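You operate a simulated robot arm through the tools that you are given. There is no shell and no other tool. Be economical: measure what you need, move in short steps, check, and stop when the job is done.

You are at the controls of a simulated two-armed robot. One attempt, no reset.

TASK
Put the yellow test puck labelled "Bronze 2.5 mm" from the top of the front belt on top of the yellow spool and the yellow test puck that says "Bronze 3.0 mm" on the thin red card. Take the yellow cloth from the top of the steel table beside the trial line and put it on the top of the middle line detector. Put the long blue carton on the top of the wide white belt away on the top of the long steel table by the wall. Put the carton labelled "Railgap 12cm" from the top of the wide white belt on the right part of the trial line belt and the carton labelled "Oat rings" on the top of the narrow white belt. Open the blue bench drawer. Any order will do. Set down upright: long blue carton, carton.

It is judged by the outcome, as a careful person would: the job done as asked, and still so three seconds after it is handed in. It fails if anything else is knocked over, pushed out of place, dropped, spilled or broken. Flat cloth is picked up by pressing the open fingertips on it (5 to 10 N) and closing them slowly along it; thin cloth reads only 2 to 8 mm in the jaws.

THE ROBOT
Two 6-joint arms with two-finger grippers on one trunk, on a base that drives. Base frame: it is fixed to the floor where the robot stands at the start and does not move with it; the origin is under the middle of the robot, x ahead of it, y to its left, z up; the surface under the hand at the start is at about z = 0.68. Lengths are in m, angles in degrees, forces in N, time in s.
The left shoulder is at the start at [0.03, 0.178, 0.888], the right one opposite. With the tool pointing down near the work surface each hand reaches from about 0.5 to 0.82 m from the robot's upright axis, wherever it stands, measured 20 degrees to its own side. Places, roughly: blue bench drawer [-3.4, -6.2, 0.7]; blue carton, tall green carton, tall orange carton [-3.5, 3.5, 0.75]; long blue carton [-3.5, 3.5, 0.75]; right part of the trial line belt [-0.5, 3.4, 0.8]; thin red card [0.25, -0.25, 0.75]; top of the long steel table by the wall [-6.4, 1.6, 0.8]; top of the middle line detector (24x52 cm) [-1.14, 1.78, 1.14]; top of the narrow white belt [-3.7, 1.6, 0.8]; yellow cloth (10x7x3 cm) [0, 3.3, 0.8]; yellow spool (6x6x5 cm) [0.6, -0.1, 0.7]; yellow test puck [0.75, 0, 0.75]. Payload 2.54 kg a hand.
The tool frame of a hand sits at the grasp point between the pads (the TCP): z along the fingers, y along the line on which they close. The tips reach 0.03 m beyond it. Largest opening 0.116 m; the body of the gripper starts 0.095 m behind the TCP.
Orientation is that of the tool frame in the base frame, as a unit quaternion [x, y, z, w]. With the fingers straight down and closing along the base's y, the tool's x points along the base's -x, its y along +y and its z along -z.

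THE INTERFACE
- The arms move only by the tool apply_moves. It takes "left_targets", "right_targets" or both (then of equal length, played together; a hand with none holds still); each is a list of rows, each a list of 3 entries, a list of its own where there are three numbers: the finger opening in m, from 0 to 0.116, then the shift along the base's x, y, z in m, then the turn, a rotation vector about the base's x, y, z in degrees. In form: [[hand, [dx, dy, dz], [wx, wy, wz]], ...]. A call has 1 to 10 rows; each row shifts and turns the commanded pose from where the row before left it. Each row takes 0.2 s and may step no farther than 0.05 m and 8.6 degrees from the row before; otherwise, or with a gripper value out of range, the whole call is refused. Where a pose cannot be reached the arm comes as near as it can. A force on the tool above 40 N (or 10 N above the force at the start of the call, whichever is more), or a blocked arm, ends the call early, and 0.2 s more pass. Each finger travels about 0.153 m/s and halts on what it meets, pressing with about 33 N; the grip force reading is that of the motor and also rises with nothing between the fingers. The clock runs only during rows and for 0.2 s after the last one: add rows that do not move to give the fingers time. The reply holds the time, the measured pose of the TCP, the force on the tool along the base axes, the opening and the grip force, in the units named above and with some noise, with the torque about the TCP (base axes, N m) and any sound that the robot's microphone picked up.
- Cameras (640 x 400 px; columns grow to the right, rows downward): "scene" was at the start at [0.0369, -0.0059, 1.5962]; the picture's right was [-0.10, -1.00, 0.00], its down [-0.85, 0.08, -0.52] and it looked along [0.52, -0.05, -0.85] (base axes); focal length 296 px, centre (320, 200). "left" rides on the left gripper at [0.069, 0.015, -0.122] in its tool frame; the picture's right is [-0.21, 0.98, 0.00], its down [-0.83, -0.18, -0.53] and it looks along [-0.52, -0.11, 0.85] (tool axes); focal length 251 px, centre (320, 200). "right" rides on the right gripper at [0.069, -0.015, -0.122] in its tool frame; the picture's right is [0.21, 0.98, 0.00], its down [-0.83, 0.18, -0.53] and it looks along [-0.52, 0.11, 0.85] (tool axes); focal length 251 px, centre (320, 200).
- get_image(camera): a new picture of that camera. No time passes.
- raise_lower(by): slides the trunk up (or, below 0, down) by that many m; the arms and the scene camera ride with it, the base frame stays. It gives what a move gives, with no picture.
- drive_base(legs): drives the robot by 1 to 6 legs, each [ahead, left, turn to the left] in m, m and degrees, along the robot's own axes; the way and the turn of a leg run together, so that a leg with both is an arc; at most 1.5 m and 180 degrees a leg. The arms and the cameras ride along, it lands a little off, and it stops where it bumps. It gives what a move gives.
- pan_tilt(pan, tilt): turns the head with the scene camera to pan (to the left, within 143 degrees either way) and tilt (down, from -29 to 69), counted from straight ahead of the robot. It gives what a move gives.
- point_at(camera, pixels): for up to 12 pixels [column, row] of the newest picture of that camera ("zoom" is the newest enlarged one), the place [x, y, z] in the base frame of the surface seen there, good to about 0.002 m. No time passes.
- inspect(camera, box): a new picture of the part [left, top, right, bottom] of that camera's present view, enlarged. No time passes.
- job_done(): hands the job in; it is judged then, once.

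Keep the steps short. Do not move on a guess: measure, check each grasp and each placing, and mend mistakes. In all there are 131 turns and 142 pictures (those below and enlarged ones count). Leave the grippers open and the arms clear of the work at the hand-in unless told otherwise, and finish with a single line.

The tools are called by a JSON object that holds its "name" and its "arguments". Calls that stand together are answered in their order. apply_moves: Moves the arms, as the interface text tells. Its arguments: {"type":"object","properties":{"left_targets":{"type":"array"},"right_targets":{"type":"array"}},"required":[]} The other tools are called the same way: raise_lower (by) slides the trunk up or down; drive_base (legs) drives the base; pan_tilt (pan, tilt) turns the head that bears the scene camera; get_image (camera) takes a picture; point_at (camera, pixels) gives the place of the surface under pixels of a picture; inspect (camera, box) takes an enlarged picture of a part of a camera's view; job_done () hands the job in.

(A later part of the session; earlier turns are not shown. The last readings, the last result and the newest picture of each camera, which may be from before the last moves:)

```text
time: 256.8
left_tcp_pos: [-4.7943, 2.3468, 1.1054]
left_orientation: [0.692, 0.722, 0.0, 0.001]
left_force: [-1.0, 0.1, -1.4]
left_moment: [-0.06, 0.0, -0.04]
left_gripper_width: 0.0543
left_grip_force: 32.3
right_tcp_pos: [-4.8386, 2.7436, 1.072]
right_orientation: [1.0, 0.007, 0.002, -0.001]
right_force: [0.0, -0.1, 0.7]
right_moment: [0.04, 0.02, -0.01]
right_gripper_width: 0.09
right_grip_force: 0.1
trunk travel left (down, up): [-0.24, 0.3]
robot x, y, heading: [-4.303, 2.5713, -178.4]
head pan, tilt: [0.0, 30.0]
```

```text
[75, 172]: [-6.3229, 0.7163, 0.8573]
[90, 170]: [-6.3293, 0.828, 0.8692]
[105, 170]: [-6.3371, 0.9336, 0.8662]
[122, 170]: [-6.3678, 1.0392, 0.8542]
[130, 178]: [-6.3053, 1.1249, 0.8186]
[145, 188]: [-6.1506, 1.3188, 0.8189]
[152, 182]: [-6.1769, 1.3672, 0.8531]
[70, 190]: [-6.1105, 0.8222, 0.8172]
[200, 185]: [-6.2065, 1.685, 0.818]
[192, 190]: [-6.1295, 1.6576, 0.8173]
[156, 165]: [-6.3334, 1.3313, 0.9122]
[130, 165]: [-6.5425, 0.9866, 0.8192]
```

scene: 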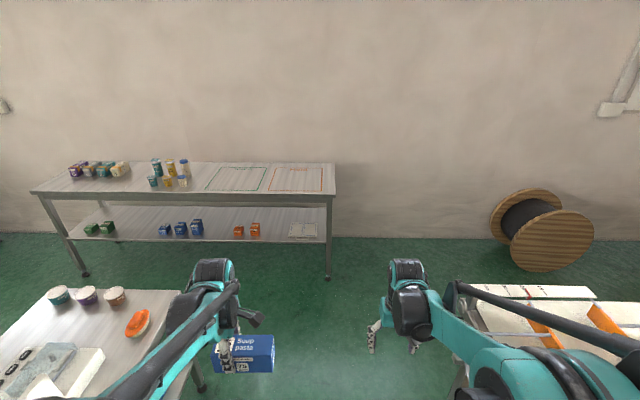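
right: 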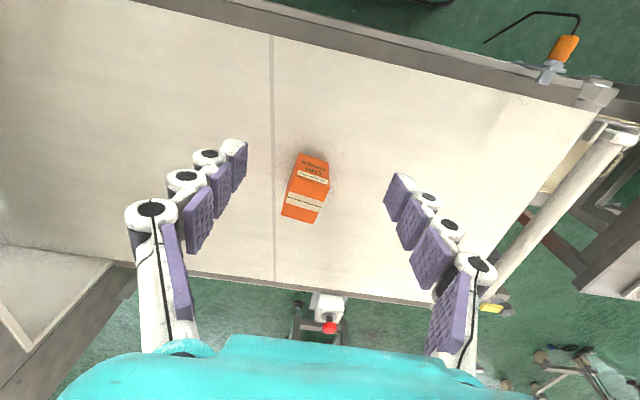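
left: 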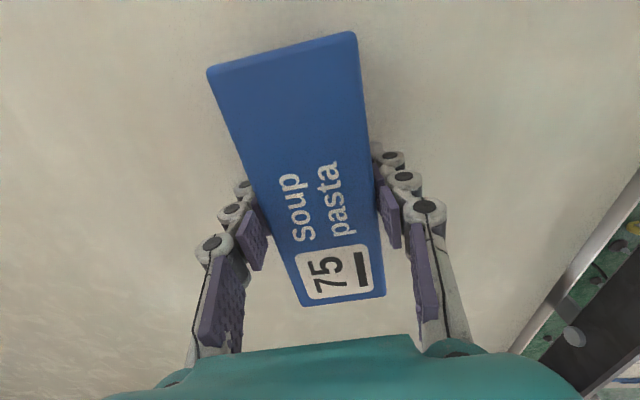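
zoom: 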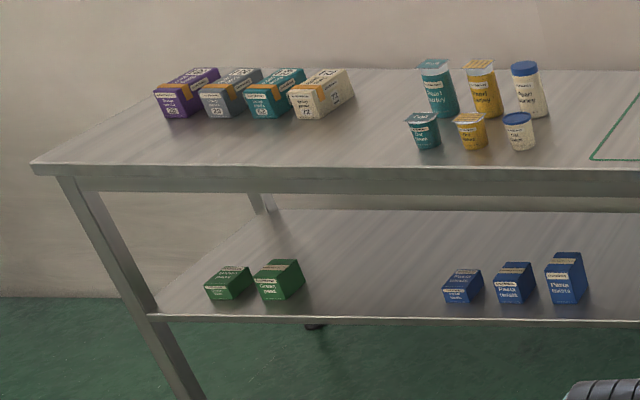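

There's a row of four similar long cartons with number labels. Zoom to see the order — the blue "75" should join that row.

{"name": "inspect", "arguments": {"camera": "scene", "box": [64, 158, 134, 190]}}

{"name": "point_at", "arguments": {"camera": "zoom", "pixels": [[20, 200], [180, 190], [320, 190], [470, 160], [400, 100], [570, 120], [600, 250], [510, 190]]}}

```text
9.14 times, centred on (99, 174) of scene
```

zoom: 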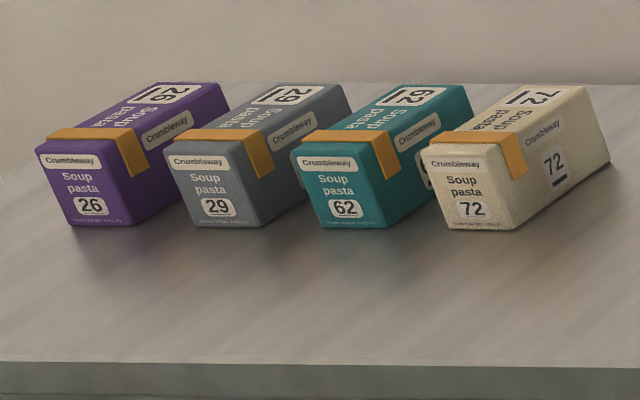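

```text
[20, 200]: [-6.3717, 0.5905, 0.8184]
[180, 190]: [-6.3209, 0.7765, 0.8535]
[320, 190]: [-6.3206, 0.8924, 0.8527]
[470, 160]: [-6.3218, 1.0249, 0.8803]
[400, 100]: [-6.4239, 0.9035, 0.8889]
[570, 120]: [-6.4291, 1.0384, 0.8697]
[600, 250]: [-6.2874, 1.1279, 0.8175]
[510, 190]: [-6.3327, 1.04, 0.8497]
```

The row is sorted 26, 29, 62, 72 with labelled ends facing front; blue "75" goes at its right end (centre ≈ (-6.39,1.135)), labelled end to the front. Drive ahead 1.4 m and correct heading.

{"name": "drive_base", "arguments": {"legs": [[0, 0, -1.6], [1.4, 0, 0]]}}

{"name": "apply_moves", "arguments": {"left_targets": [[0.03, [0, 0, 0], [0, 0, -8.5]], [0.03, [0, 0, 0], [0, 0, -8.5]], [0.03, [0, 0, 0], [0, 0, -8.5]], [0.03, [0, 0, 0], [0, 0, -8.5]], [0.03, [0, 0, 0], [0, 0, -8.5]], [0.03, [0, 0, 0], [0, 0, -8.5]], [0.03, [0, 0, 0], [0, 0, -8.5]], [0.03, [0, 0, 0], [0, 0, -8.5]], [0.03, [0, 0, 0], [0, 0, -8.5]], [0.03, [0, 0, 0], [0, 0, -8.5]]]}}

{"name": "pan_tilt", "arguments": {"pan": 60, "tilt": 40}}

{"name": "get_image", "arguments": {"camera": "scene"}}

```text
time: 264.0
left_tcp_pos: [-6.1672, 2.3486, 1.1065]
left_orientation: [0.696, 0.718, 0.0, 0.0]
left_force: [-0.7, 0.8, -2.0]
left_moment: [-0.1, 0.0, 0.0]
left_gripper_width: 0.0541
left_grip_force: 32.2
right_tcp_pos: [-6.2094, 2.7467, 1.0713]
right_orientation: [1.0, 0.002, 0.003, -0.001]
right_force: [-1.1, -0.1, 0.0]
right_moment: [-0.02, -0.01, 0.01]
right_gripper_width: 0.0901
right_grip_force: 0.1
trunk travel left (down, up): [-0.24, 0.3]
robot x, y, heading: [-5.6716, 2.564, -179.3]
head pan, tilt: [0.0, 30.0]
```

```text
time: 266.2
left_tcp_pos: [-6.167, 2.3493, 1.1057]
left_orientation: [0.998, 0.057, 0.001, 0.0]
left_force: [0.3, -0.6, -3.0]
left_moment: [0.0, 0.06, -0.04]
left_gripper_width: 0.0542
left_grip_force: 33.6
right_tcp_pos: [-6.2094, 2.7456, 1.0725]
right_orientation: [1.0, 0.001, 0.003, 0.0]
right_force: [0.0, 0.0, 0.1]
right_moment: [-0.04, 0.0, 0.03]
right_gripper_width: 0.0901
right_grip_force: 0.1
trunk travel left (down, up): [-0.24, 0.3]
robot x, y, heading: [-5.6706, 2.5678, -179.2]
head pan, tilt: [0.0, 30.0]
```

```text
time: 267.5
left_tcp_pos: [-6.1669, 2.3508, 1.1057]
left_orientation: [0.998, 0.059, 0.001, 0.0]
left_force: [0.0, 0.2, -2.7]
left_moment: [-0.02, 0.07, 0.0]
left_gripper_width: 0.0543
left_grip_force: 32.8
right_tcp_pos: [-6.2096, 2.7453, 1.0721]
right_orientation: [1.0, 0.002, 0.002, 0.0]
right_force: [0.0, 0.2, -0.1]
right_moment: [-0.02, -0.02, 0.01]
right_gripper_width: 0.0901
right_grip_force: 0.1
trunk travel left (down, up): [-0.24, 0.3]
robot x, y, heading: [-5.6722, 2.5631, -179.2]
head pan, tilt: [60.0, 40.0]
```

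```text
35 pictures are left
```

scene: 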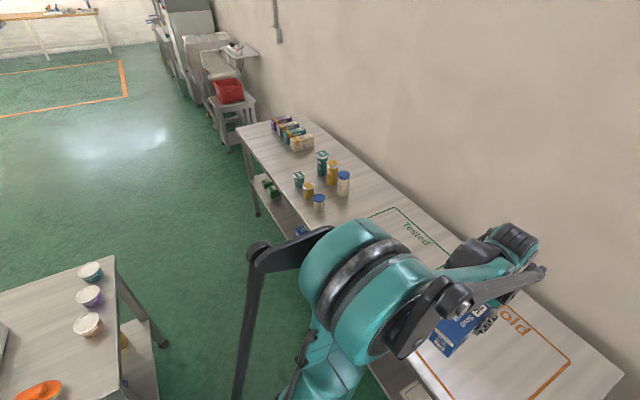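

Aisle looks ample. Drive left 1.22 m along the table.

{"name": "point_at", "arguments": {"camera": "scene", "pixels": [[162, 345], [115, 260], [127, 320]]}}

{"name": "drive_base", "arguments": {"legs": [[0, 0, -0.8], [0, 1.22, 0]]}}

{"name": "pan_tilt", "arguments": {"pan": 5, "tilt": 48}}

{"name": "get_image", "arguments": {"camera": "scene"}}

{"name": "get_image", "arguments": {"camera": "left"}}

```text
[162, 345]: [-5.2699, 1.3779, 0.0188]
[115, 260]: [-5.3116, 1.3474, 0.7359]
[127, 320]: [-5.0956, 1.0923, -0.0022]
```

```text
time: 273.9
left_tcp_pos: [-6.1838, 1.151, 1.1065]
left_orientation: [0.999, 0.044, 0.0, -0.001]
left_force: [-0.6, 0.6, -2.2]
left_moment: [-0.02, 0.11, -0.03]
left_gripper_width: 0.0541
left_grip_force: 32.6
right_tcp_pos: [-6.2151, 1.5492, 1.072]
right_orientation: [1.0, -0.013, 0.002, -0.001]
right_force: [0.2, 1.1, 0.7]
right_moment: [0.0, 0.02, -0.02]
right_gripper_width: 0.0899
right_grip_force: 0.1
trunk travel left (down, up): [-0.24, 0.3]
robot x, y, heading: [-5.6869, 1.3543, 178.9]
head pan, tilt: [60.0, 40.0]
```

```text
time: 275.2
left_tcp_pos: [-6.184, 1.1523, 1.1068]
left_orientation: [0.999, 0.045, 0.0, -0.001]
left_force: [-0.2, 0.5, -2.5]
left_moment: [-0.02, 0.06, -0.02]
left_gripper_width: 0.0541
left_grip_force: 33.2
right_tcp_pos: [-6.2151, 1.549, 1.0705]
right_orientation: [1.0, -0.013, 0.001, -0.001]
right_force: [-0.4, -0.4, 0.1]
right_moment: [-0.03, -0.02, -0.02]
right_gripper_width: 0.09
right_grip_force: 0.2
trunk travel left (down, up): [-0.24, 0.3]
robot x, y, heading: [-5.6844, 1.3528, 178.7]
head pan, tilt: [5.0, 48.0]
```

```text
34 pictures are left
```

scene: 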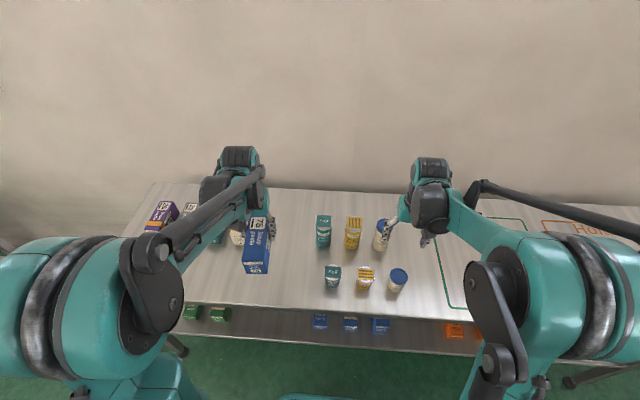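

```text
33 pictures are left
```

left: 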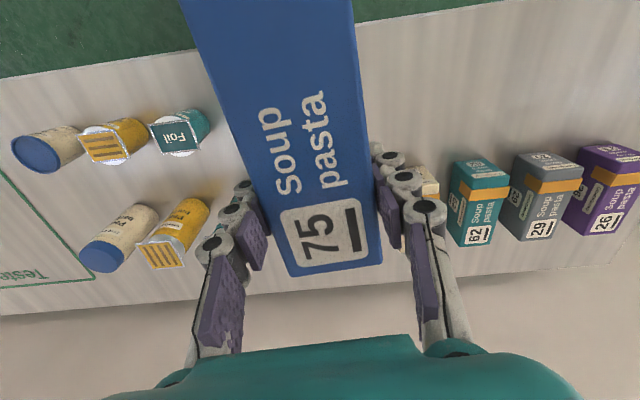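

Orientation matches the row. Measure the neighbours' top faces and the jars for the slot.

{"name": "point_at", "arguments": {"camera": "left", "pixels": [[470, 205], [460, 238], [492, 242], [515, 232], [552, 240], [592, 228], [618, 232], [433, 188], [428, 172], [185, 140], [195, 215], [475, 164]]}}

{"name": "point_at", "arguments": {"camera": "scene", "pixels": [[237, 240], [232, 232], [217, 238], [191, 208], [324, 225], [332, 270], [156, 225]]}}

{"name": "inspect", "arguments": {"camera": "scene", "box": [130, 190, 350, 300]}}

```text
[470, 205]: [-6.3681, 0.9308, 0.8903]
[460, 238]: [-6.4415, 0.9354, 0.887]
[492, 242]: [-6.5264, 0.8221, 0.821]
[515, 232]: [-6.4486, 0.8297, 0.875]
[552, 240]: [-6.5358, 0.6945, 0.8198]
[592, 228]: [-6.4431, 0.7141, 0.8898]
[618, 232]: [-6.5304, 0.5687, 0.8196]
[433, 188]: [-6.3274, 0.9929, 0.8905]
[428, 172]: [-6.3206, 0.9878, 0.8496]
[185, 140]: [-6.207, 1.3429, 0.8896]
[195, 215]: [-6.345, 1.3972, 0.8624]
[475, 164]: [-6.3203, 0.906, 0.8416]
```

```text
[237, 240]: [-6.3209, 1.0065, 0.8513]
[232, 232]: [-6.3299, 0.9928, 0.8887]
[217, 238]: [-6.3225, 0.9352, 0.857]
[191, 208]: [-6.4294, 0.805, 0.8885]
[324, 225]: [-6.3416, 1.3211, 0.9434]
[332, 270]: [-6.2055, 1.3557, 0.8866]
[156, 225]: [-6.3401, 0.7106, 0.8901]
```

```text
2.91 times, centred on (240, 245) of scene
```

zoom: 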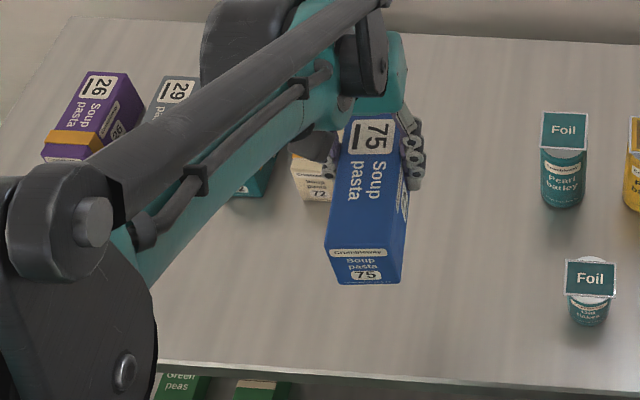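

Blue target centre (-6.39,1.128). Move over it, straighten yaw by -5.2°, lower partway.

{"name": "apply_moves", "arguments": {"left_targets": [[0.03, [-0.041, -0.005, 0], [0, 0, -2.6]], [0.03, [-0.041, -0.005, 0], [0, 0, -2.6]], [0.03, [-0.041, -0.005, 0], [0, 0, 0]], [0.03, [-0.041, -0.005, 0], [0, 0, 0]], [0.03, [-0.042, -0.004, 0], [0, 0, 0]], [0.03, [0, 0, -0.05], [0, 0, 0]], [0.03, [0, 0, -0.05], [0, 0, 0]], [0.03, [0, 0, -0.05], [0, 0, 0]], [0.03, [0, 0, -0.04], [0, 0, 0]], [0.03, [0, 0, 0], [0, 0, 0]]]}}

{"name": "inspect", "arguments": {"camera": "scene", "box": [130, 170, 350, 300]}}

{"name": "get_image", "arguments": {"camera": "left"}}

```text
time: 277.4
left_tcp_pos: [-6.388, 1.1266, 0.9147]
left_orientation: [1.0, -0.001, 0.0, -0.001]
left_force: [0.0, 0.3, -2.0]
left_moment: [-0.03, 0.07, 0.0]
left_gripper_width: 0.0543
left_grip_force: 32.8
right_tcp_pos: [-6.2151, 1.5496, 1.0728]
right_orientation: [1.0, -0.013, 0.001, -0.002]
right_force: [0.7, -0.2, 0.1]
right_moment: [0.01, 0.01, 0.0]
right_gripper_width: 0.0901
right_grip_force: 0.1
trunk travel left (down, up): [-0.24, 0.3]
robot x, y, heading: [-5.6844, 1.3576, 178.9]
head pan, tilt: [5.0, 48.0]
```

```text
2.91 times, centred on (240, 235) of scene
```

zoom: 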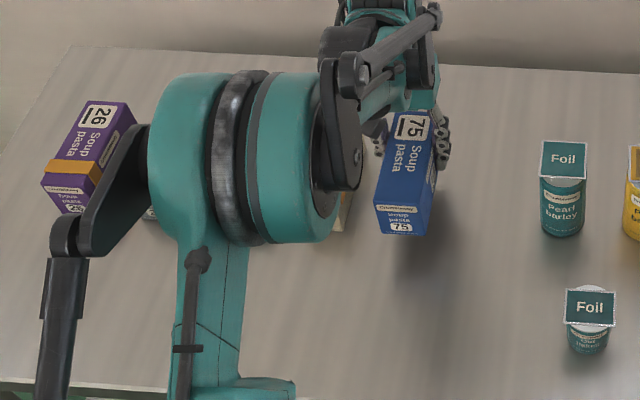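

```text
30 pictures are left
```

left: 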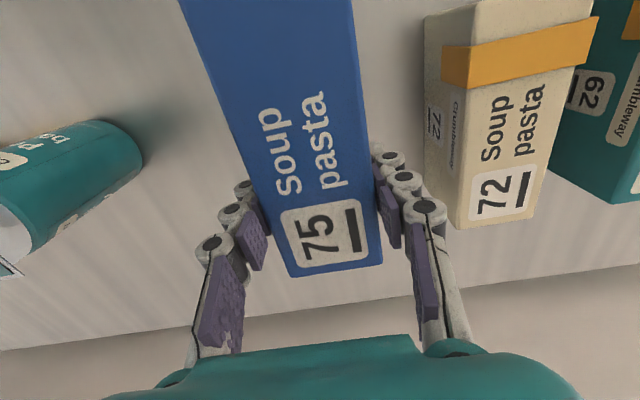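

Check cream carton's near side clearance, then lower.

{"name": "point_at", "arguments": {"camera": "left", "pixels": [[445, 140], [460, 200], [535, 215], [500, 150], [330, 230]]}}

{"name": "apply_moves", "arguments": {"left_targets": [[0.03, [0, 0.001, -0.03], [0, 0, 0]], [0.03, [0, 0, -0.015], [0, 0, 0]], [0.03, [0, 0, -0.004], [0, 0, 0]], [0.03, [0, 0, -0.002], [0, 0, 0]], [0.03, [0, 0, 0], [0, 0, 0]]]}}

{"name": "get_image", "arguments": {"camera": "left"}}

```text
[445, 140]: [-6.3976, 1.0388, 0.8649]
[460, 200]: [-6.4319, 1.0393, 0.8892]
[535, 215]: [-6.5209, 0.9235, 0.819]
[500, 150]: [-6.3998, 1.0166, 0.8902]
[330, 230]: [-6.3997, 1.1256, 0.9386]
```

```text
time: 278.6
left_tcp_pos: [-6.3891, 1.1297, 0.867]
left_orientation: [1.0, -0.001, -0.001, 0.001]
left_force: [-11.7, -1.9, 29.1]
left_moment: [-0.09, 0.35, -0.07]
left_gripper_width: 0.0545
left_grip_force: 33.1
right_tcp_pos: [-6.2146, 1.5492, 1.0729]
right_orientation: [1.0, -0.013, 0.001, -0.001]
right_force: [-0.4, -0.4, -1.0]
right_moment: [0.01, -0.01, -0.03]
right_gripper_width: 0.0899
right_grip_force: 0.0
trunk travel left (down, up): [-0.24, 0.3]
robot x, y, heading: [-5.6838, 1.353, 178.7]
head pan, tilt: [5.0, 48.0]
```

```text
29 pictures are left
```

left: 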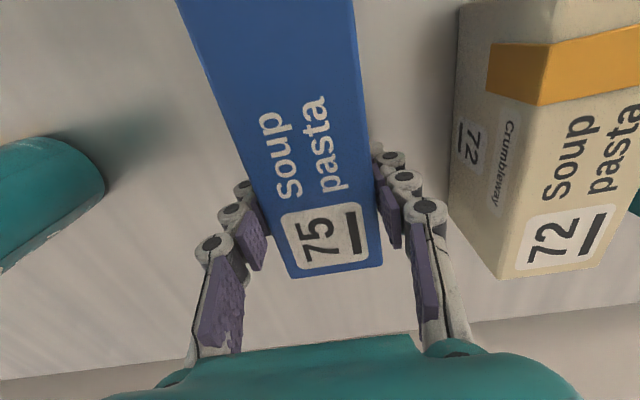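

Firm contact (29 N). Ease up 2 mm, open to 0.08, rise straight.

{"name": "apply_moves", "arguments": {"left_targets": [[0.03, [0, 0, 0.002], [0, 0, 0]], [0.06, [0, 0, 0], [0, 0, 0]], [0.08, [0, 0, 0], [0, 0, 0]], [0.08, [0, 0, 0.03], [0, 0, 0]], [0.08, [0, 0, 0.05], [0, 0, 0]], [0.08, [0, 0, 0.05], [0, 0, 0]], [0.08, [0, 0, 0.05], [0, 0, 0]], [0.08, [0, 0, 0.05], [0, 0, 0]], [0.08, [0.03, 0, 0.03], [0, 0, 0]], [0.08, [0.05, 0, 0], [0, 0, 0]]]}}

{"name": "get_image", "arguments": {"camera": "left"}}

```text
time: 280.8
left_tcp_pos: [-6.3087, 1.1268, 1.1266]
left_orientation: [1.0, -0.002, -0.001, 0.0]
left_force: [0.3, -0.1, -0.2]
left_moment: [-0.01, 0.01, 0.01]
left_gripper_width: 0.0799
left_grip_force: 0.1
right_tcp_pos: [-6.2135, 1.5491, 1.0729]
right_orientation: [1.0, -0.013, 0.002, -0.001]
right_force: [1.7, 0.6, 0.9]
right_moment: [0.0, 0.03, 0.04]
right_gripper_width: 0.0901
right_grip_force: 0.0
trunk travel left (down, up): [-0.24, 0.3]
robot x, y, heading: [-5.6859, 1.3571, 178.8]
head pan, tilt: [5.0, 48.0]
```

```text
28 pictures are left
```

left: 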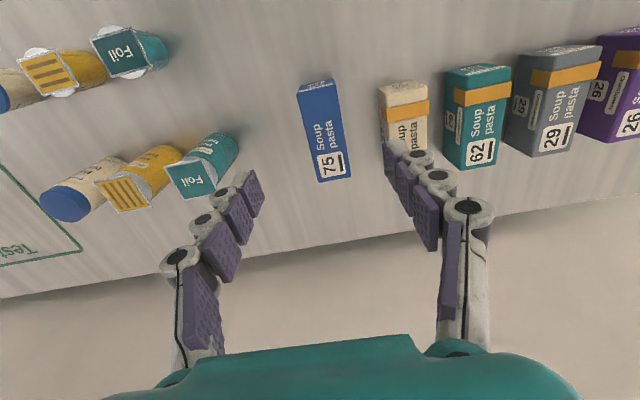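

Blue stands properly in the row. Tuck the left hand back and look south for the drawer route.

{"name": "apply_moves", "arguments": {"left_targets": [[0.08, [0.04, 0.02, 0.0], [0, 0, 0]], [0.08, [0.04, 0.02, 0], [0, 0, 0]], [0.08, [0.03, 0, 0], [0, 0, 0]]]}}

{"name": "pan_tilt", "arguments": {"pan": 105, "tilt": 22}}

{"name": "get_image", "arguments": {"camera": "scene"}}

```text
time: 281.6
left_tcp_pos: [-6.2012, 1.17, 1.1298]
left_orientation: [1.0, -0.002, -0.001, 0.0]
left_force: [0.8, 0.9, 0.4]
left_moment: [0.0, 0.02, -0.02]
left_gripper_width: 0.08
left_grip_force: 0.1
right_tcp_pos: [-6.213, 1.5485, 1.0726]
right_orientation: [1.0, -0.014, 0.001, 0.0]
right_force: [0.4, 0.4, 0.1]
right_moment: [0.03, 0.03, 0.01]
right_gripper_width: 0.0901
right_grip_force: 0.0
trunk travel left (down, up): [-0.24, 0.3]
robot x, y, heading: [-5.6855, 1.3517, 179.1]
head pan, tilt: [5.0, 48.0]
```

```text
time: 283.4
left_tcp_pos: [-6.2017, 1.1698, 1.1288]
left_orientation: [1.0, -0.001, 0.0, 0.0]
left_force: [-0.6, -0.3, 0.1]
left_moment: [-0.02, -0.04, 0.01]
left_gripper_width: 0.0801
left_grip_force: 0.0
right_tcp_pos: [-6.2145, 1.5492, 1.0716]
right_orientation: [1.0, -0.013, 0.002, -0.001]
right_force: [0.4, -0.3, -0.6]
right_moment: [-0.02, 0.03, 0.0]
right_gripper_width: 0.0899
right_grip_force: 0.0
trunk travel left (down, up): [-0.24, 0.3]
robot x, y, heading: [-5.6854, 1.3516, 178.9]
head pan, tilt: [105.0, 22.0]
```

```text
27 pictures are left
```

scene: 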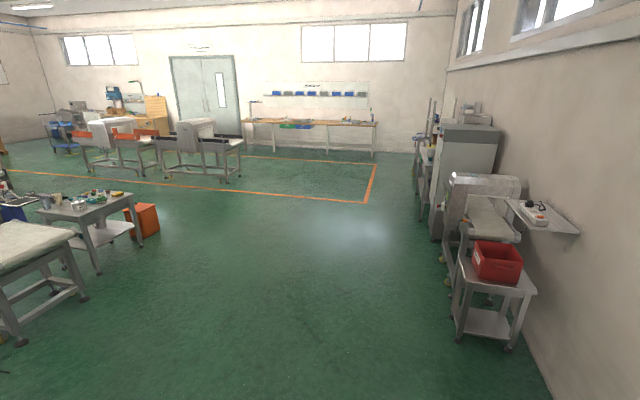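

Open floor; a workbench with green and blue drawers is at the far wall (290,125). Zoom and measure.

{"name": "inspect", "arguments": {"camera": "scene", "box": [225, 80, 395, 165]}}

{"name": "point_at", "arguments": {"camera": "zoom", "pixels": [[230, 172], [280, 172], [320, 172], [550, 160], [80, 160], [210, 265], [555, 280]]}}

{"name": "drive_base", "arguments": {"legs": [[0, 0.9, 0], [0, 0, 90]]}}

```text
3.76 times, centred on (310, 122) of scene
```

zoom: 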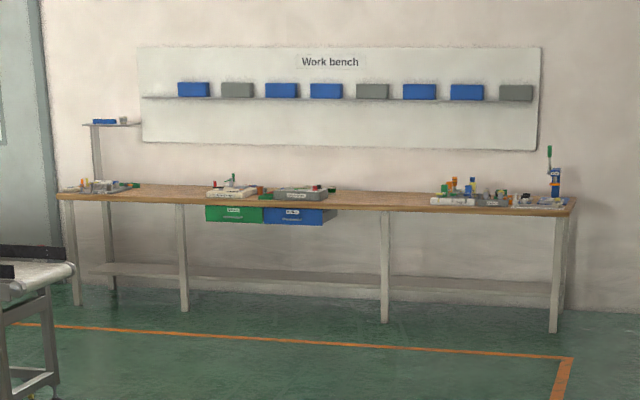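

```text
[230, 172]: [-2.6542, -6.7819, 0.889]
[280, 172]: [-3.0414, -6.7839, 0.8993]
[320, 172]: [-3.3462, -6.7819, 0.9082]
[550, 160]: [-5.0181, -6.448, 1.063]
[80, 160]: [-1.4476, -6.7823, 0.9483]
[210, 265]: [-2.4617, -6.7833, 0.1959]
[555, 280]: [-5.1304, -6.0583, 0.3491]
```

```text
time: 291.9
left_tcp_pos: [-5.509, -0.0441, 1.1282]
left_orientation: [0.703, 0.711, 0.0, 0.0]
left_force: [-0.4, 0.2, 0.1]
left_moment: [0.03, 0.03, -0.01]
left_gripper_width: 0.0802
left_grip_force: 0.2
right_tcp_pos: [-5.8873, -0.0623, 1.0715]
right_orientation: [0.71, 0.704, 0.001, -0.002]
right_force: [-0.4, 0.1, -0.9]
right_moment: [0.0, 0.05, -0.02]
right_gripper_width: 0.09
right_grip_force: 0.1
trunk travel left (down, up): [-0.24, 0.3]
robot x, y, heading: [-5.7022, 0.4699, -90.0]
head pan, tilt: [105.0, 22.0]
```

Now at (-5.7,0.47) facing -y with open floor. Drive: straight 1.4 m, then diagonally toward the bench; stop ~1 m short.

{"name": "drive_base", "arguments": {"legs": [[1.4, 0, 0], [1.3, 0.6, 0], [1.3, 0.7, 0]]}}

{"name": "pan_tilt", "arguments": {"pan": 0, "tilt": 28}}

{"name": "get_image", "arguments": {"camera": "scene"}}

```text
time: 312.6
left_tcp_pos: [-4.1532, -4.0406, 1.1287]
left_orientation: [0.694, 0.72, 0.002, 0.0]
left_force: [0.1, 0.2, 0.1]
left_moment: [0.01, 0.02, 0.0]
left_gripper_width: 0.0797
left_grip_force: 0.1
right_tcp_pos: [-4.5298, -4.0684, 1.0721]
right_orientation: [0.702, 0.713, 0.0, -0.002]
right_force: [0.5, -1.2, -1.0]
right_moment: [0.02, 0.0, 0.0]
right_gripper_width: 0.0898
right_grip_force: 0.1
trunk travel left (down, up): [-0.24, 0.3]
robot x, y, heading: [-4.3571, -3.531, -88.7]
head pan, tilt: [105.0, 22.0]
```

```text
time: 314.4
left_tcp_pos: [-4.1516, -4.0398, 1.1292]
left_orientation: [0.693, 0.721, 0.0, 0.0]
left_force: [0.2, 0.1, 0.2]
left_moment: [0.0, 0.0, 0.04]
left_gripper_width: 0.0802
left_grip_force: 0.1
right_tcp_pos: [-4.5307, -4.0696, 1.0722]
right_orientation: [0.702, 0.712, 0.0, -0.002]
right_force: [-0.4, 0.2, -0.4]
right_moment: [-0.01, 0.02, 0.0]
right_gripper_width: 0.0899
right_grip_force: 0.1
trunk travel left (down, up): [-0.24, 0.3]
robot x, y, heading: [-4.3577, -3.5317, -88.9]
head pan, tilt: [0.0, 28.0]
```

```text
25 pictures are left
```

scene: 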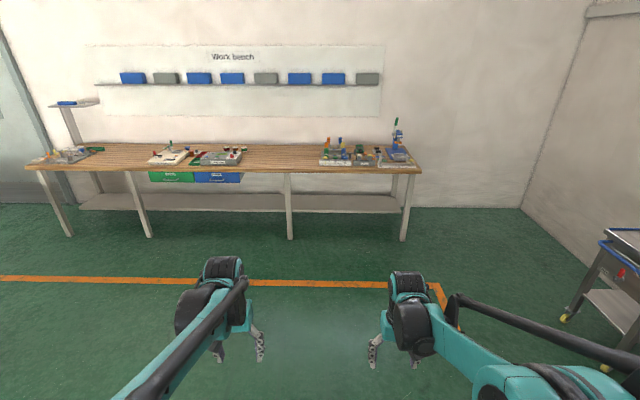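

Blue drawer at (220,177). Zoom and measure its front and handle.

{"name": "inspect", "arguments": {"camera": "scene", "box": [140, 140, 300, 200]}}

{"name": "point_at", "arguments": {"camera": "zoom", "pixels": [[222, 150], [315, 140], [400, 150], [315, 168], [320, 152], [210, 152], [315, 125], [120, 145], [315, 100], [590, 300]]}}

```text
4.00 times, centred on (220, 170) of scene
```

zoom: 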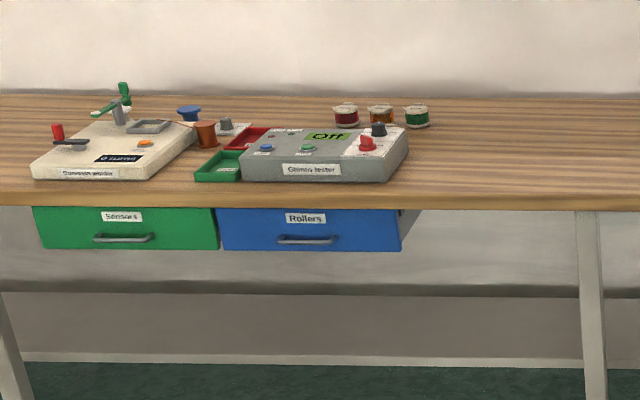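

```text
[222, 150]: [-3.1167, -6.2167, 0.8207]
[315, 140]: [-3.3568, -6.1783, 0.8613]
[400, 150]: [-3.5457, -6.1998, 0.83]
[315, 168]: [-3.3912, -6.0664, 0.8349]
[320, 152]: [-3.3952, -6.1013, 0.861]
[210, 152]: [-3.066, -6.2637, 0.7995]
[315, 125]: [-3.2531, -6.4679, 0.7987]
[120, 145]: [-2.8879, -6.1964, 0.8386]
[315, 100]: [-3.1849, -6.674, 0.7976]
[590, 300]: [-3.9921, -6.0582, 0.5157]
```

Drive closer to stand at about (-3.58,-5.1) and re-measure the handle.

{"name": "drive_base", "arguments": {"legs": [[0, 0, -1.1], [1.3, 0.7, 0], [0.28, 0.08, 0]]}}

{"name": "pan_tilt", "arguments": {"pan": 8, "tilt": 45}}

{"name": "get_image", "arguments": {"camera": "scene"}}

```text
time: 323.7
left_tcp_pos: [-3.4328, -5.6569, 1.1288]
left_orientation: [0.713, 0.701, 0.0, 0.0]
left_force: [0.2, -0.7, 0.0]
left_moment: [0.01, 0.01, -0.01]
left_gripper_width: 0.08
left_grip_force: 0.0
right_tcp_pos: [-3.8129, -5.6651, 1.0711]
right_orientation: [0.72, 0.694, 0.002, -0.002]
right_force: [0.1, -0.9, -1.5]
right_moment: [0.03, 0.04, -0.02]
right_gripper_width: 0.0901
right_grip_force: 0.1
trunk travel left (down, up): [-0.24, 0.3]
robot x, y, heading: [-3.6102, -5.1341, -91.8]
head pan, tilt: [0.0, 28.0]
```

```text
time: 324.5
left_tcp_pos: [-3.4332, -5.6569, 1.1287]
left_orientation: [0.712, 0.702, 0.0, -0.001]
left_force: [-0.3, 0.0, -0.3]
left_moment: [-0.02, 0.0, 0.02]
left_gripper_width: 0.0801
left_grip_force: 0.1
right_tcp_pos: [-3.8129, -5.6643, 1.0727]
right_orientation: [0.721, 0.693, 0.0, -0.002]
right_force: [0.1, -0.2, -0.3]
right_moment: [-0.01, 0.01, 0.02]
right_gripper_width: 0.0898
right_grip_force: 0.1
trunk travel left (down, up): [-0.24, 0.3]
robot x, y, heading: [-3.6119, -5.1352, -91.9]
head pan, tilt: [8.0, 45.0]
```

```text
23 pictures are left
```

scene: 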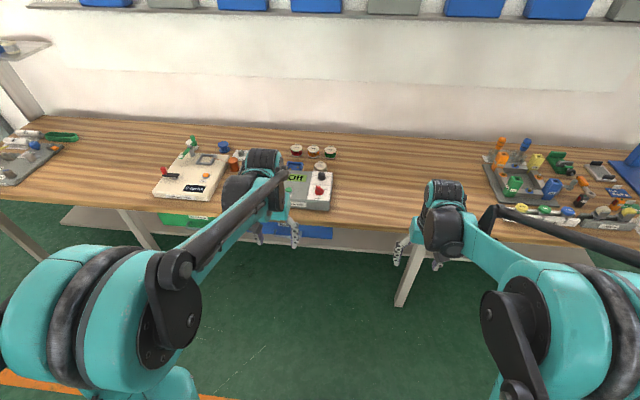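

The arm hides the handle. I turn the left hand to point forward (120° about (-1,1,1)), moving it ahead and down in front of the bench.

{"name": "apply_moves", "arguments": {"left_targets": [[0.06, [0, -0.015, -0.01], [-4.907, 4.907, 4.907]], [0.06, [0, -0.015, -0.015], [-4.907, 4.907, 4.907]], [0.06, [0, -0.015, -0.015], [-4.907, 4.907, 4.907]], [0.06, [0, -0.015, -0.02], [-4.907, 4.907, 4.907]], [0.06, [0, -0.015, -0.02], [-4.907, 4.907, 4.907]], [0.06, [0, -0.015, -0.02], [-4.907, 4.907, 4.907]], [0.06, [0, -0.015, -0.02], [-4.907, 4.907, 4.907]], [0.06, [0, -0.015, -0.02], [-4.907, 4.907, 4.907]], [0.06, [0, -0.015, -0.02], [-4.907, 4.907, 4.907]], [0.06, [0, -0.015, -0.02], [-4.907, 4.907, 4.907]]]}}

{"name": "get_image", "arguments": {"camera": "left"}}

```text
time: 326.7
left_tcp_pos: [-3.4277, -5.8476, 0.9788]
left_orientation: [0.25, 0.796, -0.551, 0.004]
left_force: [0.4, -0.1, -0.1]
left_moment: [0.04, -0.02, -0.02]
left_gripper_width: 0.0599
left_grip_force: 0.1
left hand out of reach, approached as far as the arm can: row 9, 10
right_tcp_pos: [-3.813, -5.6647, 1.0718]
right_orientation: [0.721, 0.693, 0.002, -0.002]
right_force: [0.7, 0.1, 1.2]
right_moment: [0.0, -0.01, 0.05]
right_gripper_width: 0.0901
right_grip_force: 0.1
trunk travel left (down, up): [-0.24, 0.3]
robot x, y, heading: [-3.6095, -5.1362, -91.9]
head pan, tilt: [8.0, 45.0]
```

```text
22 pictures are left
```

left: 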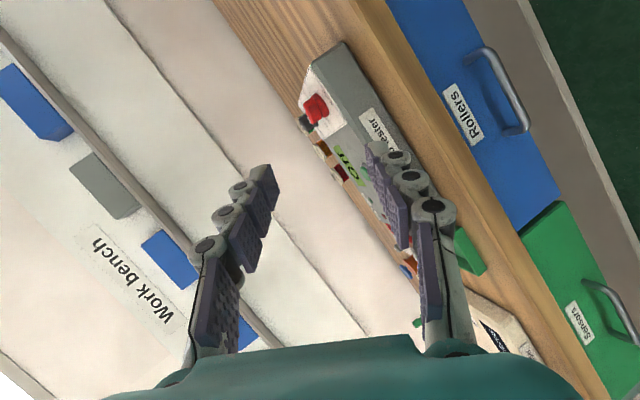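

Now the left camera sees the handle, ends at (482,52) and (522,128). Measure it and the drawer front.

{"name": "point_at", "arguments": {"camera": "left", "pixels": [[492, 55], [508, 85], [523, 125], [480, 52], [505, 132], [470, 80], [455, 150], [430, 60], [540, 180], [490, 160], [400, 20]]}}

{"name": "inspect", "arguments": {"camera": "left", "box": [420, 20, 560, 170]}}

```text
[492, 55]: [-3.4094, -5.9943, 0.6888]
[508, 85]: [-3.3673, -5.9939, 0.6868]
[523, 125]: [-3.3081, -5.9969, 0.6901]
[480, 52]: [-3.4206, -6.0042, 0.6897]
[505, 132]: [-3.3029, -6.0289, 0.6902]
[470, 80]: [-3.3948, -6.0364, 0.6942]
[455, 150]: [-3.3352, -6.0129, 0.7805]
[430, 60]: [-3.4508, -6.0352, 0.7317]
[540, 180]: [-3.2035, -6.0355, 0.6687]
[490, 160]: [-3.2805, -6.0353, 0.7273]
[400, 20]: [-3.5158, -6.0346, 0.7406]
```

```text
2.67 times, centred on (490, 95) of left
```

zoom: 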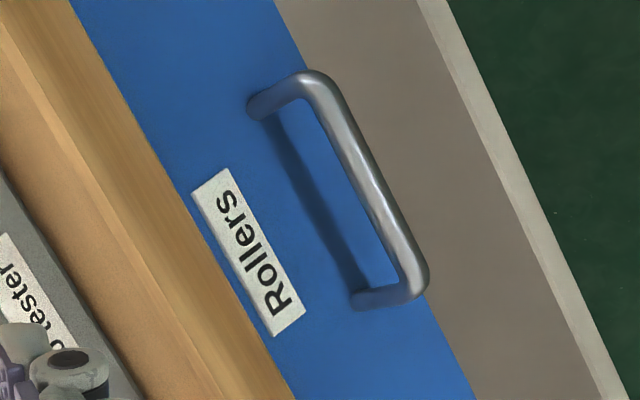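

Handle bar: x -3.42…-3.303, y≈-5.995, z≈0.689; drawer face y -6.035. I'll grip it pitched 30° down. Lower the trunk 0.15 and finish the hand rotation at a staging point.

{"name": "raise_lower", "arguments": {"by": -0.15}}

{"name": "apply_moves", "arguments": {"left_targets": [[0.06, [0.013, -0.0, -0.005], [2.3, 3.6, 6.3]], [0.06, [0.013, -0.01, -0.02], [2.3, 3.6, 6.3]], [0.06, [0.013, -0.01, -0.02], [2.3, 3.6, 6.3]], [0.06, [0.013, -0.02, -0.02], [2.3, 3.6, 6.2]], [0.06, [0.013, -0.02, -0.03], [0, 0, 0]], [0.06, [0, 0, 0], [0, 0, 0]]]}}

{"name": "get_image", "arguments": {"camera": "left"}}

```text
time: 328.5
left_tcp_pos: [-3.4264, -5.8456, 0.83]
left_orientation: [0.252, 0.796, -0.551, 0.004]
left_force: [0.6, -0.9, -0.1]
left_moment: [0.01, 0.0, 0.0]
left_gripper_width: 0.0601
left_grip_force: 0.1
right_tcp_pos: [-3.8139, -5.6656, 0.9224]
right_orientation: [0.721, 0.693, 0.001, -0.002]
right_force: [-0.6, 0.4, 0.2]
right_moment: [0.0, 0.01, 0.02]
right_gripper_width: 0.0898
right_grip_force: 0.1
trunk travel left (down, up): [-0.09, 0.45]
robot x, y, heading: [-3.6111, -5.1356, -91.6]
head pan, tilt: [8.0, 45.0]
```

```text
time: 329.9
left_tcp_pos: [-3.3606, -5.9093, 0.7352]
left_orientation: [0.002, 0.867, -0.498, 0.005]
left_force: [-0.3, 0.0, -0.2]
left_moment: [0.02, -0.01, -0.03]
left_gripper_width: 0.0602
left_grip_force: 0.1
left hand out of reach, approached as far as the arm can: row 2
right_tcp_pos: [-3.8142, -5.6634, 0.9234]
right_orientation: [0.72, 0.694, 0.001, -0.002]
right_force: [0.5, -1.0, -0.5]
right_moment: [0.0, -0.02, -0.01]
right_gripper_width: 0.0901
right_grip_force: 0.0
trunk travel left (down, up): [-0.09, 0.45]
robot x, y, heading: [-3.6081, -5.1376, -91.5]
head pan, tilt: [8.0, 45.0]
```

```text
20 pictures are left
```

left: 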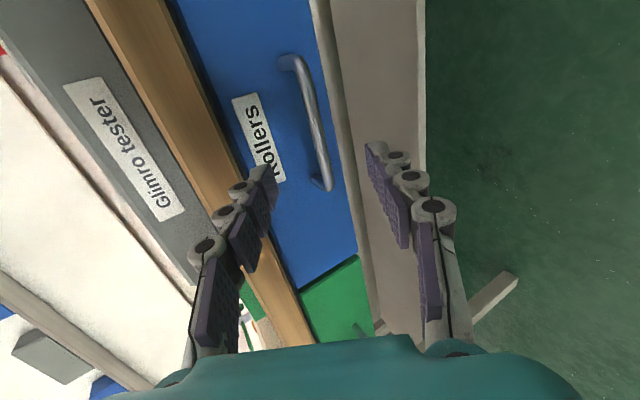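

Hand is pitched as planned. Re-measure the bar in this view, then approach along the finger direction.

{"name": "point_at", "arguments": {"camera": "left", "pixels": [[305, 85], [313, 120], [321, 155], [295, 140], [327, 175]]}}

{"name": "apply_moves", "arguments": {"left_targets": [[0.05, [0, -0.025, -0.0135], [0, 0, 0]], [0.05, [0, -0.025, -0.0135], [0, 0, 0]], [0.05, [0, -0.0, -0.0], [0, 0, 0]]]}}

{"name": "get_image", "arguments": {"camera": "left"}}

```text
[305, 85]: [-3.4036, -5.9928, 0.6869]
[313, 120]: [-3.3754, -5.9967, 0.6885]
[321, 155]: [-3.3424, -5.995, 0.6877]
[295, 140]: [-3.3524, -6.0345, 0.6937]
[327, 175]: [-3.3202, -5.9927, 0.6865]
```

```text
time: 330.7
left_tcp_pos: [-3.3611, -5.9601, 0.7085]
left_orientation: [0.003, 0.866, -0.5, 0.005]
left_force: [-0.4, 0.5, -0.7]
left_moment: [-0.01, 0.02, -0.03]
left_gripper_width: 0.0501
left_grip_force: 0.1
right_tcp_pos: [-3.8128, -5.6646, 0.9212]
right_orientation: [0.721, 0.693, 0.0, -0.001]
right_force: [0.3, 0.0, 0.5]
right_moment: [0.0, -0.01, -0.03]
right_gripper_width: 0.0897
right_grip_force: 0.2
trunk travel left (down, up): [-0.09, 0.45]
robot x, y, heading: [-3.6126, -5.1353, -91.8]
head pan, tilt: [8.0, 45.0]
```

```text
19 pictures are left
```

left: 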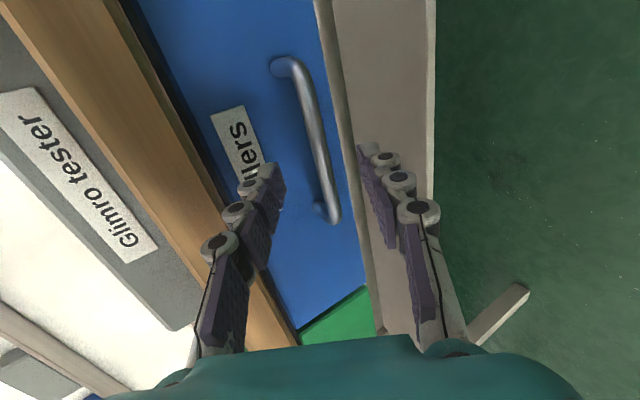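

Aligned; advance 31 mm along the fingers and close on the bar.

{"name": "apply_moves", "arguments": {"left_targets": [[0.05, [0, -0.014, -0.008], [0, 0, 0]], [0.05, [0, -0.013, -0.0075], [0, 0, 0]], [0.05, [0, 0, 0], [0, 0, 0]], [0.03, [0, 0, 0], [0, 0, 0]], [0.01, [0, 0, 0], [0, 0, 0]], [0.0, [0, 0, 0], [0, 0, 0]], [0.0, [0, 0, 0], [0, 0, 0]]]}}

{"name": "get_image", "arguments": {"camera": "left"}}

```text
time: 332.3
left_tcp_pos: [-3.3604, -5.9863, 0.6916]
left_orientation: [0.003, 0.867, -0.499, 0.004]
left_force: [-0.6, 4.6, -7.3]
left_moment: [0.1, 0.33, 0.17]
left_gripper_width: 0.0107
left_grip_force: 38.0
right_tcp_pos: [-3.8139, -5.6641, 0.9229]
right_orientation: [0.721, 0.693, 0.001, -0.002]
right_force: [-0.9, -0.1, -0.6]
right_moment: [-0.02, 0.0, -0.01]
right_gripper_width: 0.0902
right_grip_force: 0.0
trunk travel left (down, up): [-0.09, 0.45]
robot x, y, heading: [-3.6106, -5.1352, -91.7]
head pan, tilt: [8.0, 45.0]
```

```text
18 pictures are left
```

left: 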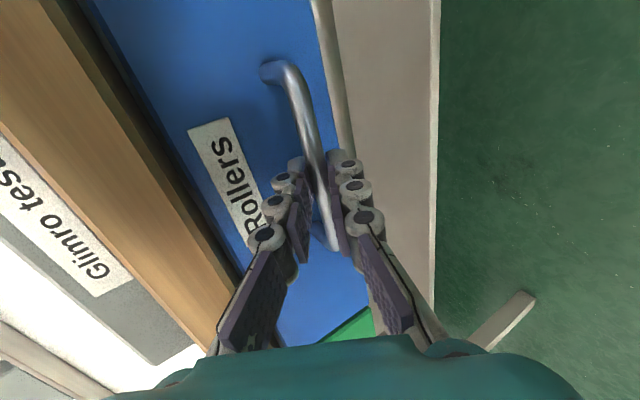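

Bar gripped (10.7 mm). Pull straight +y with the arm, slowly.

{"name": "apply_moves", "arguments": {"left_targets": [[0.0, [0, 0.012, 0], [0, 0, 0]], [0.0, [0, 0.02, 0], [0, 0, 0]], [0.0, [0, 0.02, 0], [0, 0, 0]], [0.0, [0, 0.02, 0], [0, 0, 0]], [0.0, [0, 0.02, 0], [0, 0, 0]], [0.0, [0, 0, 0], [0, 0, 0]]]}}

{"name": "get_image", "arguments": {"camera": "left"}}

```text
time: 333.7
left_tcp_pos: [-3.3608, -5.8937, 0.694]
left_orientation: [0.002, 0.868, -0.496, 0.004]
left_force: [5.4, 0.8, -28.3]
left_moment: [0.37, 0.06, 0.52]
left_gripper_width: 0.0109
left_grip_force: 38.2
right_tcp_pos: [-3.8121, -5.667, 0.9207]
right_orientation: [0.721, 0.693, 0.002, -0.004]
right_force: [-0.3, 0.1, 0.7]
right_moment: [-0.01, -0.01, -0.01]
right_gripper_width: 0.09
right_grip_force: 0.0
trunk travel left (down, up): [-0.09, 0.45]
robot x, y, heading: [-3.6086, -5.1364, -91.9]
head pan, tilt: [8.0, 45.0]
```

```text
17 pictures are left
```

left: 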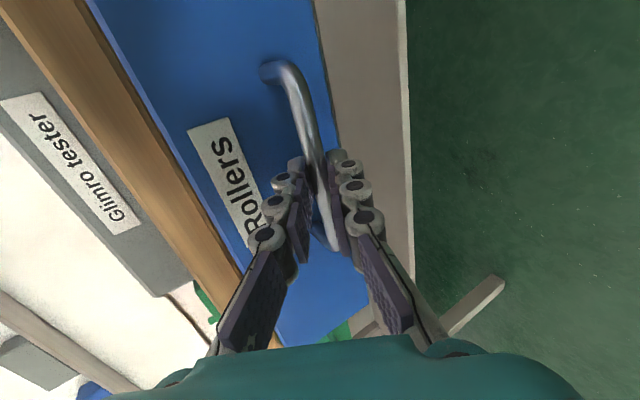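

The drawer came out 9 cm. Relieve the vertical load (-3 mm) and pull the rest by driving back 0.17 m.

{"name": "apply_moves", "arguments": {"left_targets": [[0.0, [0, 0, -0.0025], [0, 0, 0]], [0.0, [0, 0, 0], [0, 0, 0]]]}}

{"name": "drive_base", "arguments": {"legs": [[-0.17, -0.0057, 0]]}}

{"name": "get_image", "arguments": {"camera": "left"}}

```text
time: 334.3
left_tcp_pos: [-3.3599, -5.8945, 0.6935]
left_orientation: [0.001, 0.867, -0.498, 0.005]
left_force: [10.5, -0.5, -11.4]
left_moment: [0.11, 0.19, 0.28]
left_gripper_width: 0.0108
left_grip_force: 38.1
right_tcp_pos: [-3.812, -5.6649, 0.9227]
right_orientation: [0.721, 0.693, 0.0, -0.003]
right_force: [-0.4, 0.3, -0.8]
right_moment: [-0.01, 0.0, 0.01]
right_gripper_width: 0.09
right_grip_force: 0.1
trunk travel left (down, up): [-0.09, 0.45]
robot x, y, heading: [-3.6138, -5.1347, -91.4]
head pan, tilt: [8.0, 45.0]
```

```text
time: 335.7
left_tcp_pos: [-3.3597, -5.7242, 0.6926]
left_orientation: [0.003, 0.867, -0.499, 0.004]
left_force: [33.8, 0.4, -2.6]
left_moment: [0.13, -0.08, 0.57]
left_gripper_width: 0.0107
left_grip_force: 38.3
right_tcp_pos: [-3.8136, -5.4925, 0.9218]
right_orientation: [0.721, 0.693, 0.0, -0.002]
right_force: [0.5, -0.5, 0.3]
right_moment: [-0.02, 0.02, 0.0]
right_gripper_width: 0.0901
right_grip_force: 0.0
trunk travel left (down, up): [-0.09, 0.45]
robot x, y, heading: [-3.6081, -4.9646, -92.1]
head pan, tilt: [8.0, 45.0]
```

```text
16 pictures are left
```

left: 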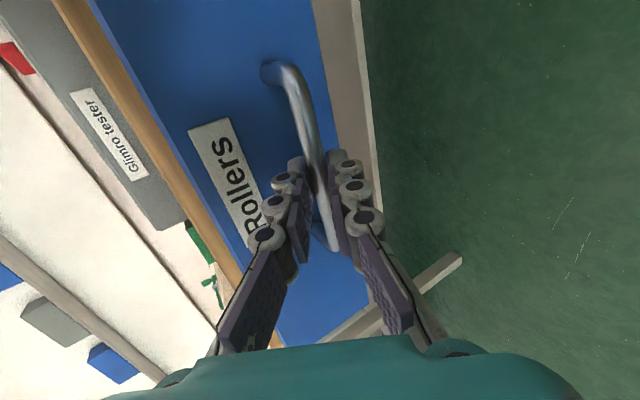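

Pulled 26 cm in total. Look at how far the drawer is out.

{"name": "pan_tilt", "arguments": {"pan": 15, "tilt": 55}}

{"name": "get_image", "arguments": {"camera": "scene"}}

```text
time: 336.4
left_tcp_pos: [-3.3607, -5.724, 0.6932]
left_orientation: [0.003, 0.867, -0.497, 0.006]
left_force: [8.9, 0.9, -4.7]
left_moment: [0.08, 0.13, 0.41]
left_gripper_width: 0.0106
left_grip_force: 38.2
right_tcp_pos: [-3.8138, -5.4939, 0.9234]
right_orientation: [0.722, 0.691, 0.002, -0.003]
right_force: [0.7, -0.1, -0.1]
right_moment: [-0.02, 0.0, 0.0]
right_gripper_width: 0.0899
right_grip_force: 0.0
trunk travel left (down, up): [-0.09, 0.45]
robot x, y, heading: [-3.6066, -4.9626, -92.1]
head pan, tilt: [15.0, 55.0]
```

```text
15 pictures are left
```

scene: 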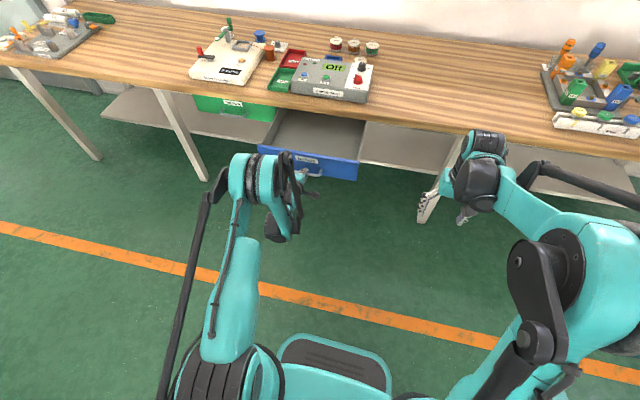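

It is well open. I pull 3 cm more gently by arm, watching force for a stop.

{"name": "apply_moves", "arguments": {"left_targets": [[0.0, [0.001, 0.01, 0], [0, 0, 0]], [0.0, [0.001, 0.01, 0], [0, 0, 0]], [0.0, [0, 0.01, 0], [0, 0, 0]], [0.0, [0, 0, 0], [0, 0, 0]]]}}

```text
time: 337.1
left_tcp_pos: [-3.3598, -5.721, 0.6926]
left_orientation: [0.004, 0.871, -0.492, 0.001]
left_force: [-0.7, 0.8, -24.8]
left_moment: [0.38, -0.02, 0.61]
left_gripper_width: 0.0112
left_grip_force: 37.7
left hand out of reach, approached as far as the arm can: row 1, 2, 3
right_tcp_pos: [-3.8142, -5.4936, 0.9221]
right_orientation: [0.722, 0.692, 0.001, -0.002]
right_force: [0.8, -0.1, 0.7]
right_moment: [-0.03, -0.01, -0.02]
right_gripper_width: 0.09
right_grip_force: 0.0
trunk travel left (down, up): [-0.09, 0.45]
robot x, y, heading: [-3.608, -4.9658, -91.9]
head pan, tilt: [15.0, 55.0]
stopped in row 3 (left hand): the force on the tool passed its limit at 44 N (the readings are from after the stop); the commanded pose is now the measured one
```

Arm limit reached rather than clearly the stop. Try 3 cm by the base.

{"name": "drive_base", "arguments": {"legs": [[-0.03, -0.001, 0]]}}

```text
time: 338.0
left_tcp_pos: [-3.3614, -5.6929, 0.6926]
left_orientation: [0.005, 0.871, -0.491, 0.001]
left_force: [1.4, 0.3, -5.4]
left_moment: [0.07, 0.38, 0.1]
left_gripper_width: 0.0109
left_grip_force: 38.1
right_tcp_pos: [-3.8147, -5.465, 0.9227]
right_orientation: [0.722, 0.692, 0.002, -0.002]
right_force: [0.0, -0.1, -0.6]
right_moment: [-0.01, 0.01, -0.01]
right_gripper_width: 0.0899
right_grip_force: 0.1
trunk travel left (down, up): [-0.09, 0.45]
robot x, y, heading: [-3.6093, -4.933, -91.9]
head pan, tilt: [15.0, 55.0]
stopped in leg 1: the force on the tool passed its limit at 43 N (the readings are from after the stop); the commanded pose is now the measured one
```

The drawer reached its stop (29 cm out). Open the fingers and withdraw along the finger axis.

{"name": "apply_moves", "arguments": {"left_targets": [[0.03, [0, 0, 0], [0, 0, 0]], [0.045, [0, 0, 0], [0, 0, 0]], [0.045, [0, 0.013, 0.0075], [0, 0, 0]], [0.045, [0, 0.022, 0.0125], [0, 0, 0]], [0.045, [0, 0.02, 0.02], [0, 0, 0]], [0.045, [0, 0.0, 0.04], [0, 0, 0]]]}}

{"name": "get_image", "arguments": {"camera": "left"}}

```text
time: 339.4
left_tcp_pos: [-3.357, -5.6698, 0.7902]
left_orientation: [0.005, 0.871, -0.492, 0.002]
left_force: [-0.1, -0.4, 0.8]
left_moment: [0.0, 0.01, 0.01]
left_gripper_width: 0.0449
left_grip_force: 0.0
left hand out of reach, approached as far as the arm can: row 3, 4, 5
right_tcp_pos: [-3.8162, -5.4649, 0.9216]
right_orientation: [0.722, 0.692, 0.001, -0.003]
right_force: [-0.1, 0.3, 0.1]
right_moment: [-0.01, 0.03, -0.01]
right_gripper_width: 0.0902
right_grip_force: 0.1
trunk travel left (down, up): [-0.09, 0.45]
robot x, y, heading: [-3.6122, -4.9371, -91.9]
head pan, tilt: [15.0, 55.0]
```

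```text
14 pictures are left
```

left: 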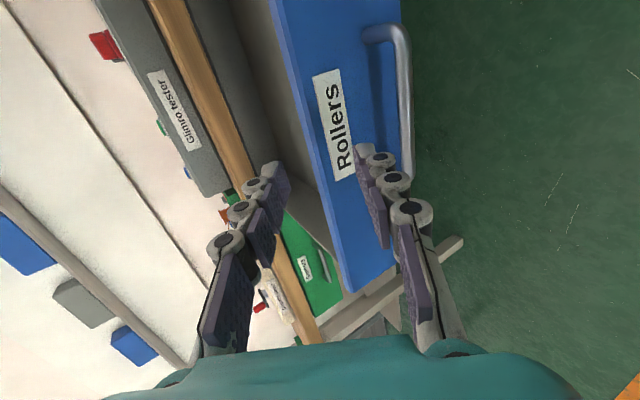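

Free of the handle. Back the base off 0.35 m and view the result.

{"name": "drive_base", "arguments": {"legs": [[-0.35, 0, 0]]}}

{"name": "pan_tilt", "arguments": {"pan": 10, "tilt": 42}}

{"name": "get_image", "arguments": {"camera": "scene"}}

{"name": "point_at", "arguments": {"camera": "scene", "pixels": [[300, 165], [290, 150], [240, 140]]}}

```text
time: 341.8
left_tcp_pos: [-3.3404, -5.3099, 0.7895]
left_orientation: [0.003, 0.871, -0.492, 0.004]
left_force: [-0.1, 0.9, 1.0]
left_moment: [-0.01, 0.02, -0.04]
left_gripper_width: 0.0452
left_grip_force: 0.1
right_tcp_pos: [-3.8007, -5.1058, 0.923]
right_orientation: [0.719, 0.695, 0.0, -0.002]
right_force: [-0.5, -0.1, -0.9]
right_moment: [-0.04, -0.01, -0.03]
right_gripper_width: 0.09
right_grip_force: 0.0
trunk travel left (down, up): [-0.09, 0.45]
robot x, y, heading: [-3.5987, -4.5783, -91.4]
head pan, tilt: [15.0, 55.0]
```

```text
time: 342.5
left_tcp_pos: [-3.3399, -5.3106, 0.7874]
left_orientation: [0.002, 0.871, -0.491, 0.004]
left_force: [-0.6, -0.5, -0.3]
left_moment: [-0.03, 0.01, -0.01]
left_gripper_width: 0.0452
left_grip_force: 0.1
right_tcp_pos: [-3.8003, -5.1069, 0.923]
right_orientation: [0.719, 0.695, 0.001, -0.001]
right_force: [0.1, -0.1, -0.1]
right_moment: [-0.02, -0.01, -0.03]
right_gripper_width: 0.0899
right_grip_force: 0.0
trunk travel left (down, up): [-0.09, 0.45]
robot x, y, heading: [-3.5993, -4.5778, -91.4]
head pan, tilt: [10.0, 42.0]
```

```text
13 pictures are left
```

scene: 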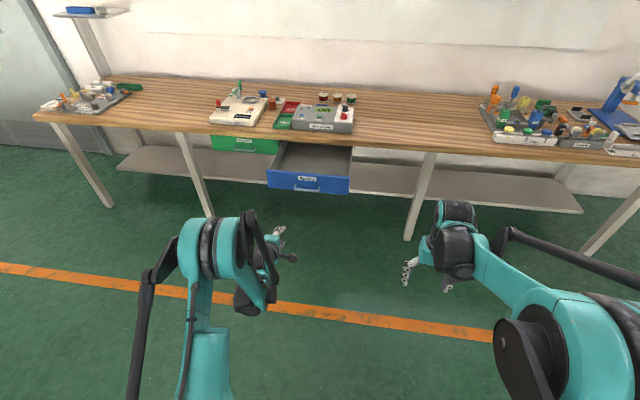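

```text
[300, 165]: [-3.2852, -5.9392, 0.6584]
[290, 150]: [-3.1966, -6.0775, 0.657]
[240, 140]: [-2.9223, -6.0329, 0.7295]
```

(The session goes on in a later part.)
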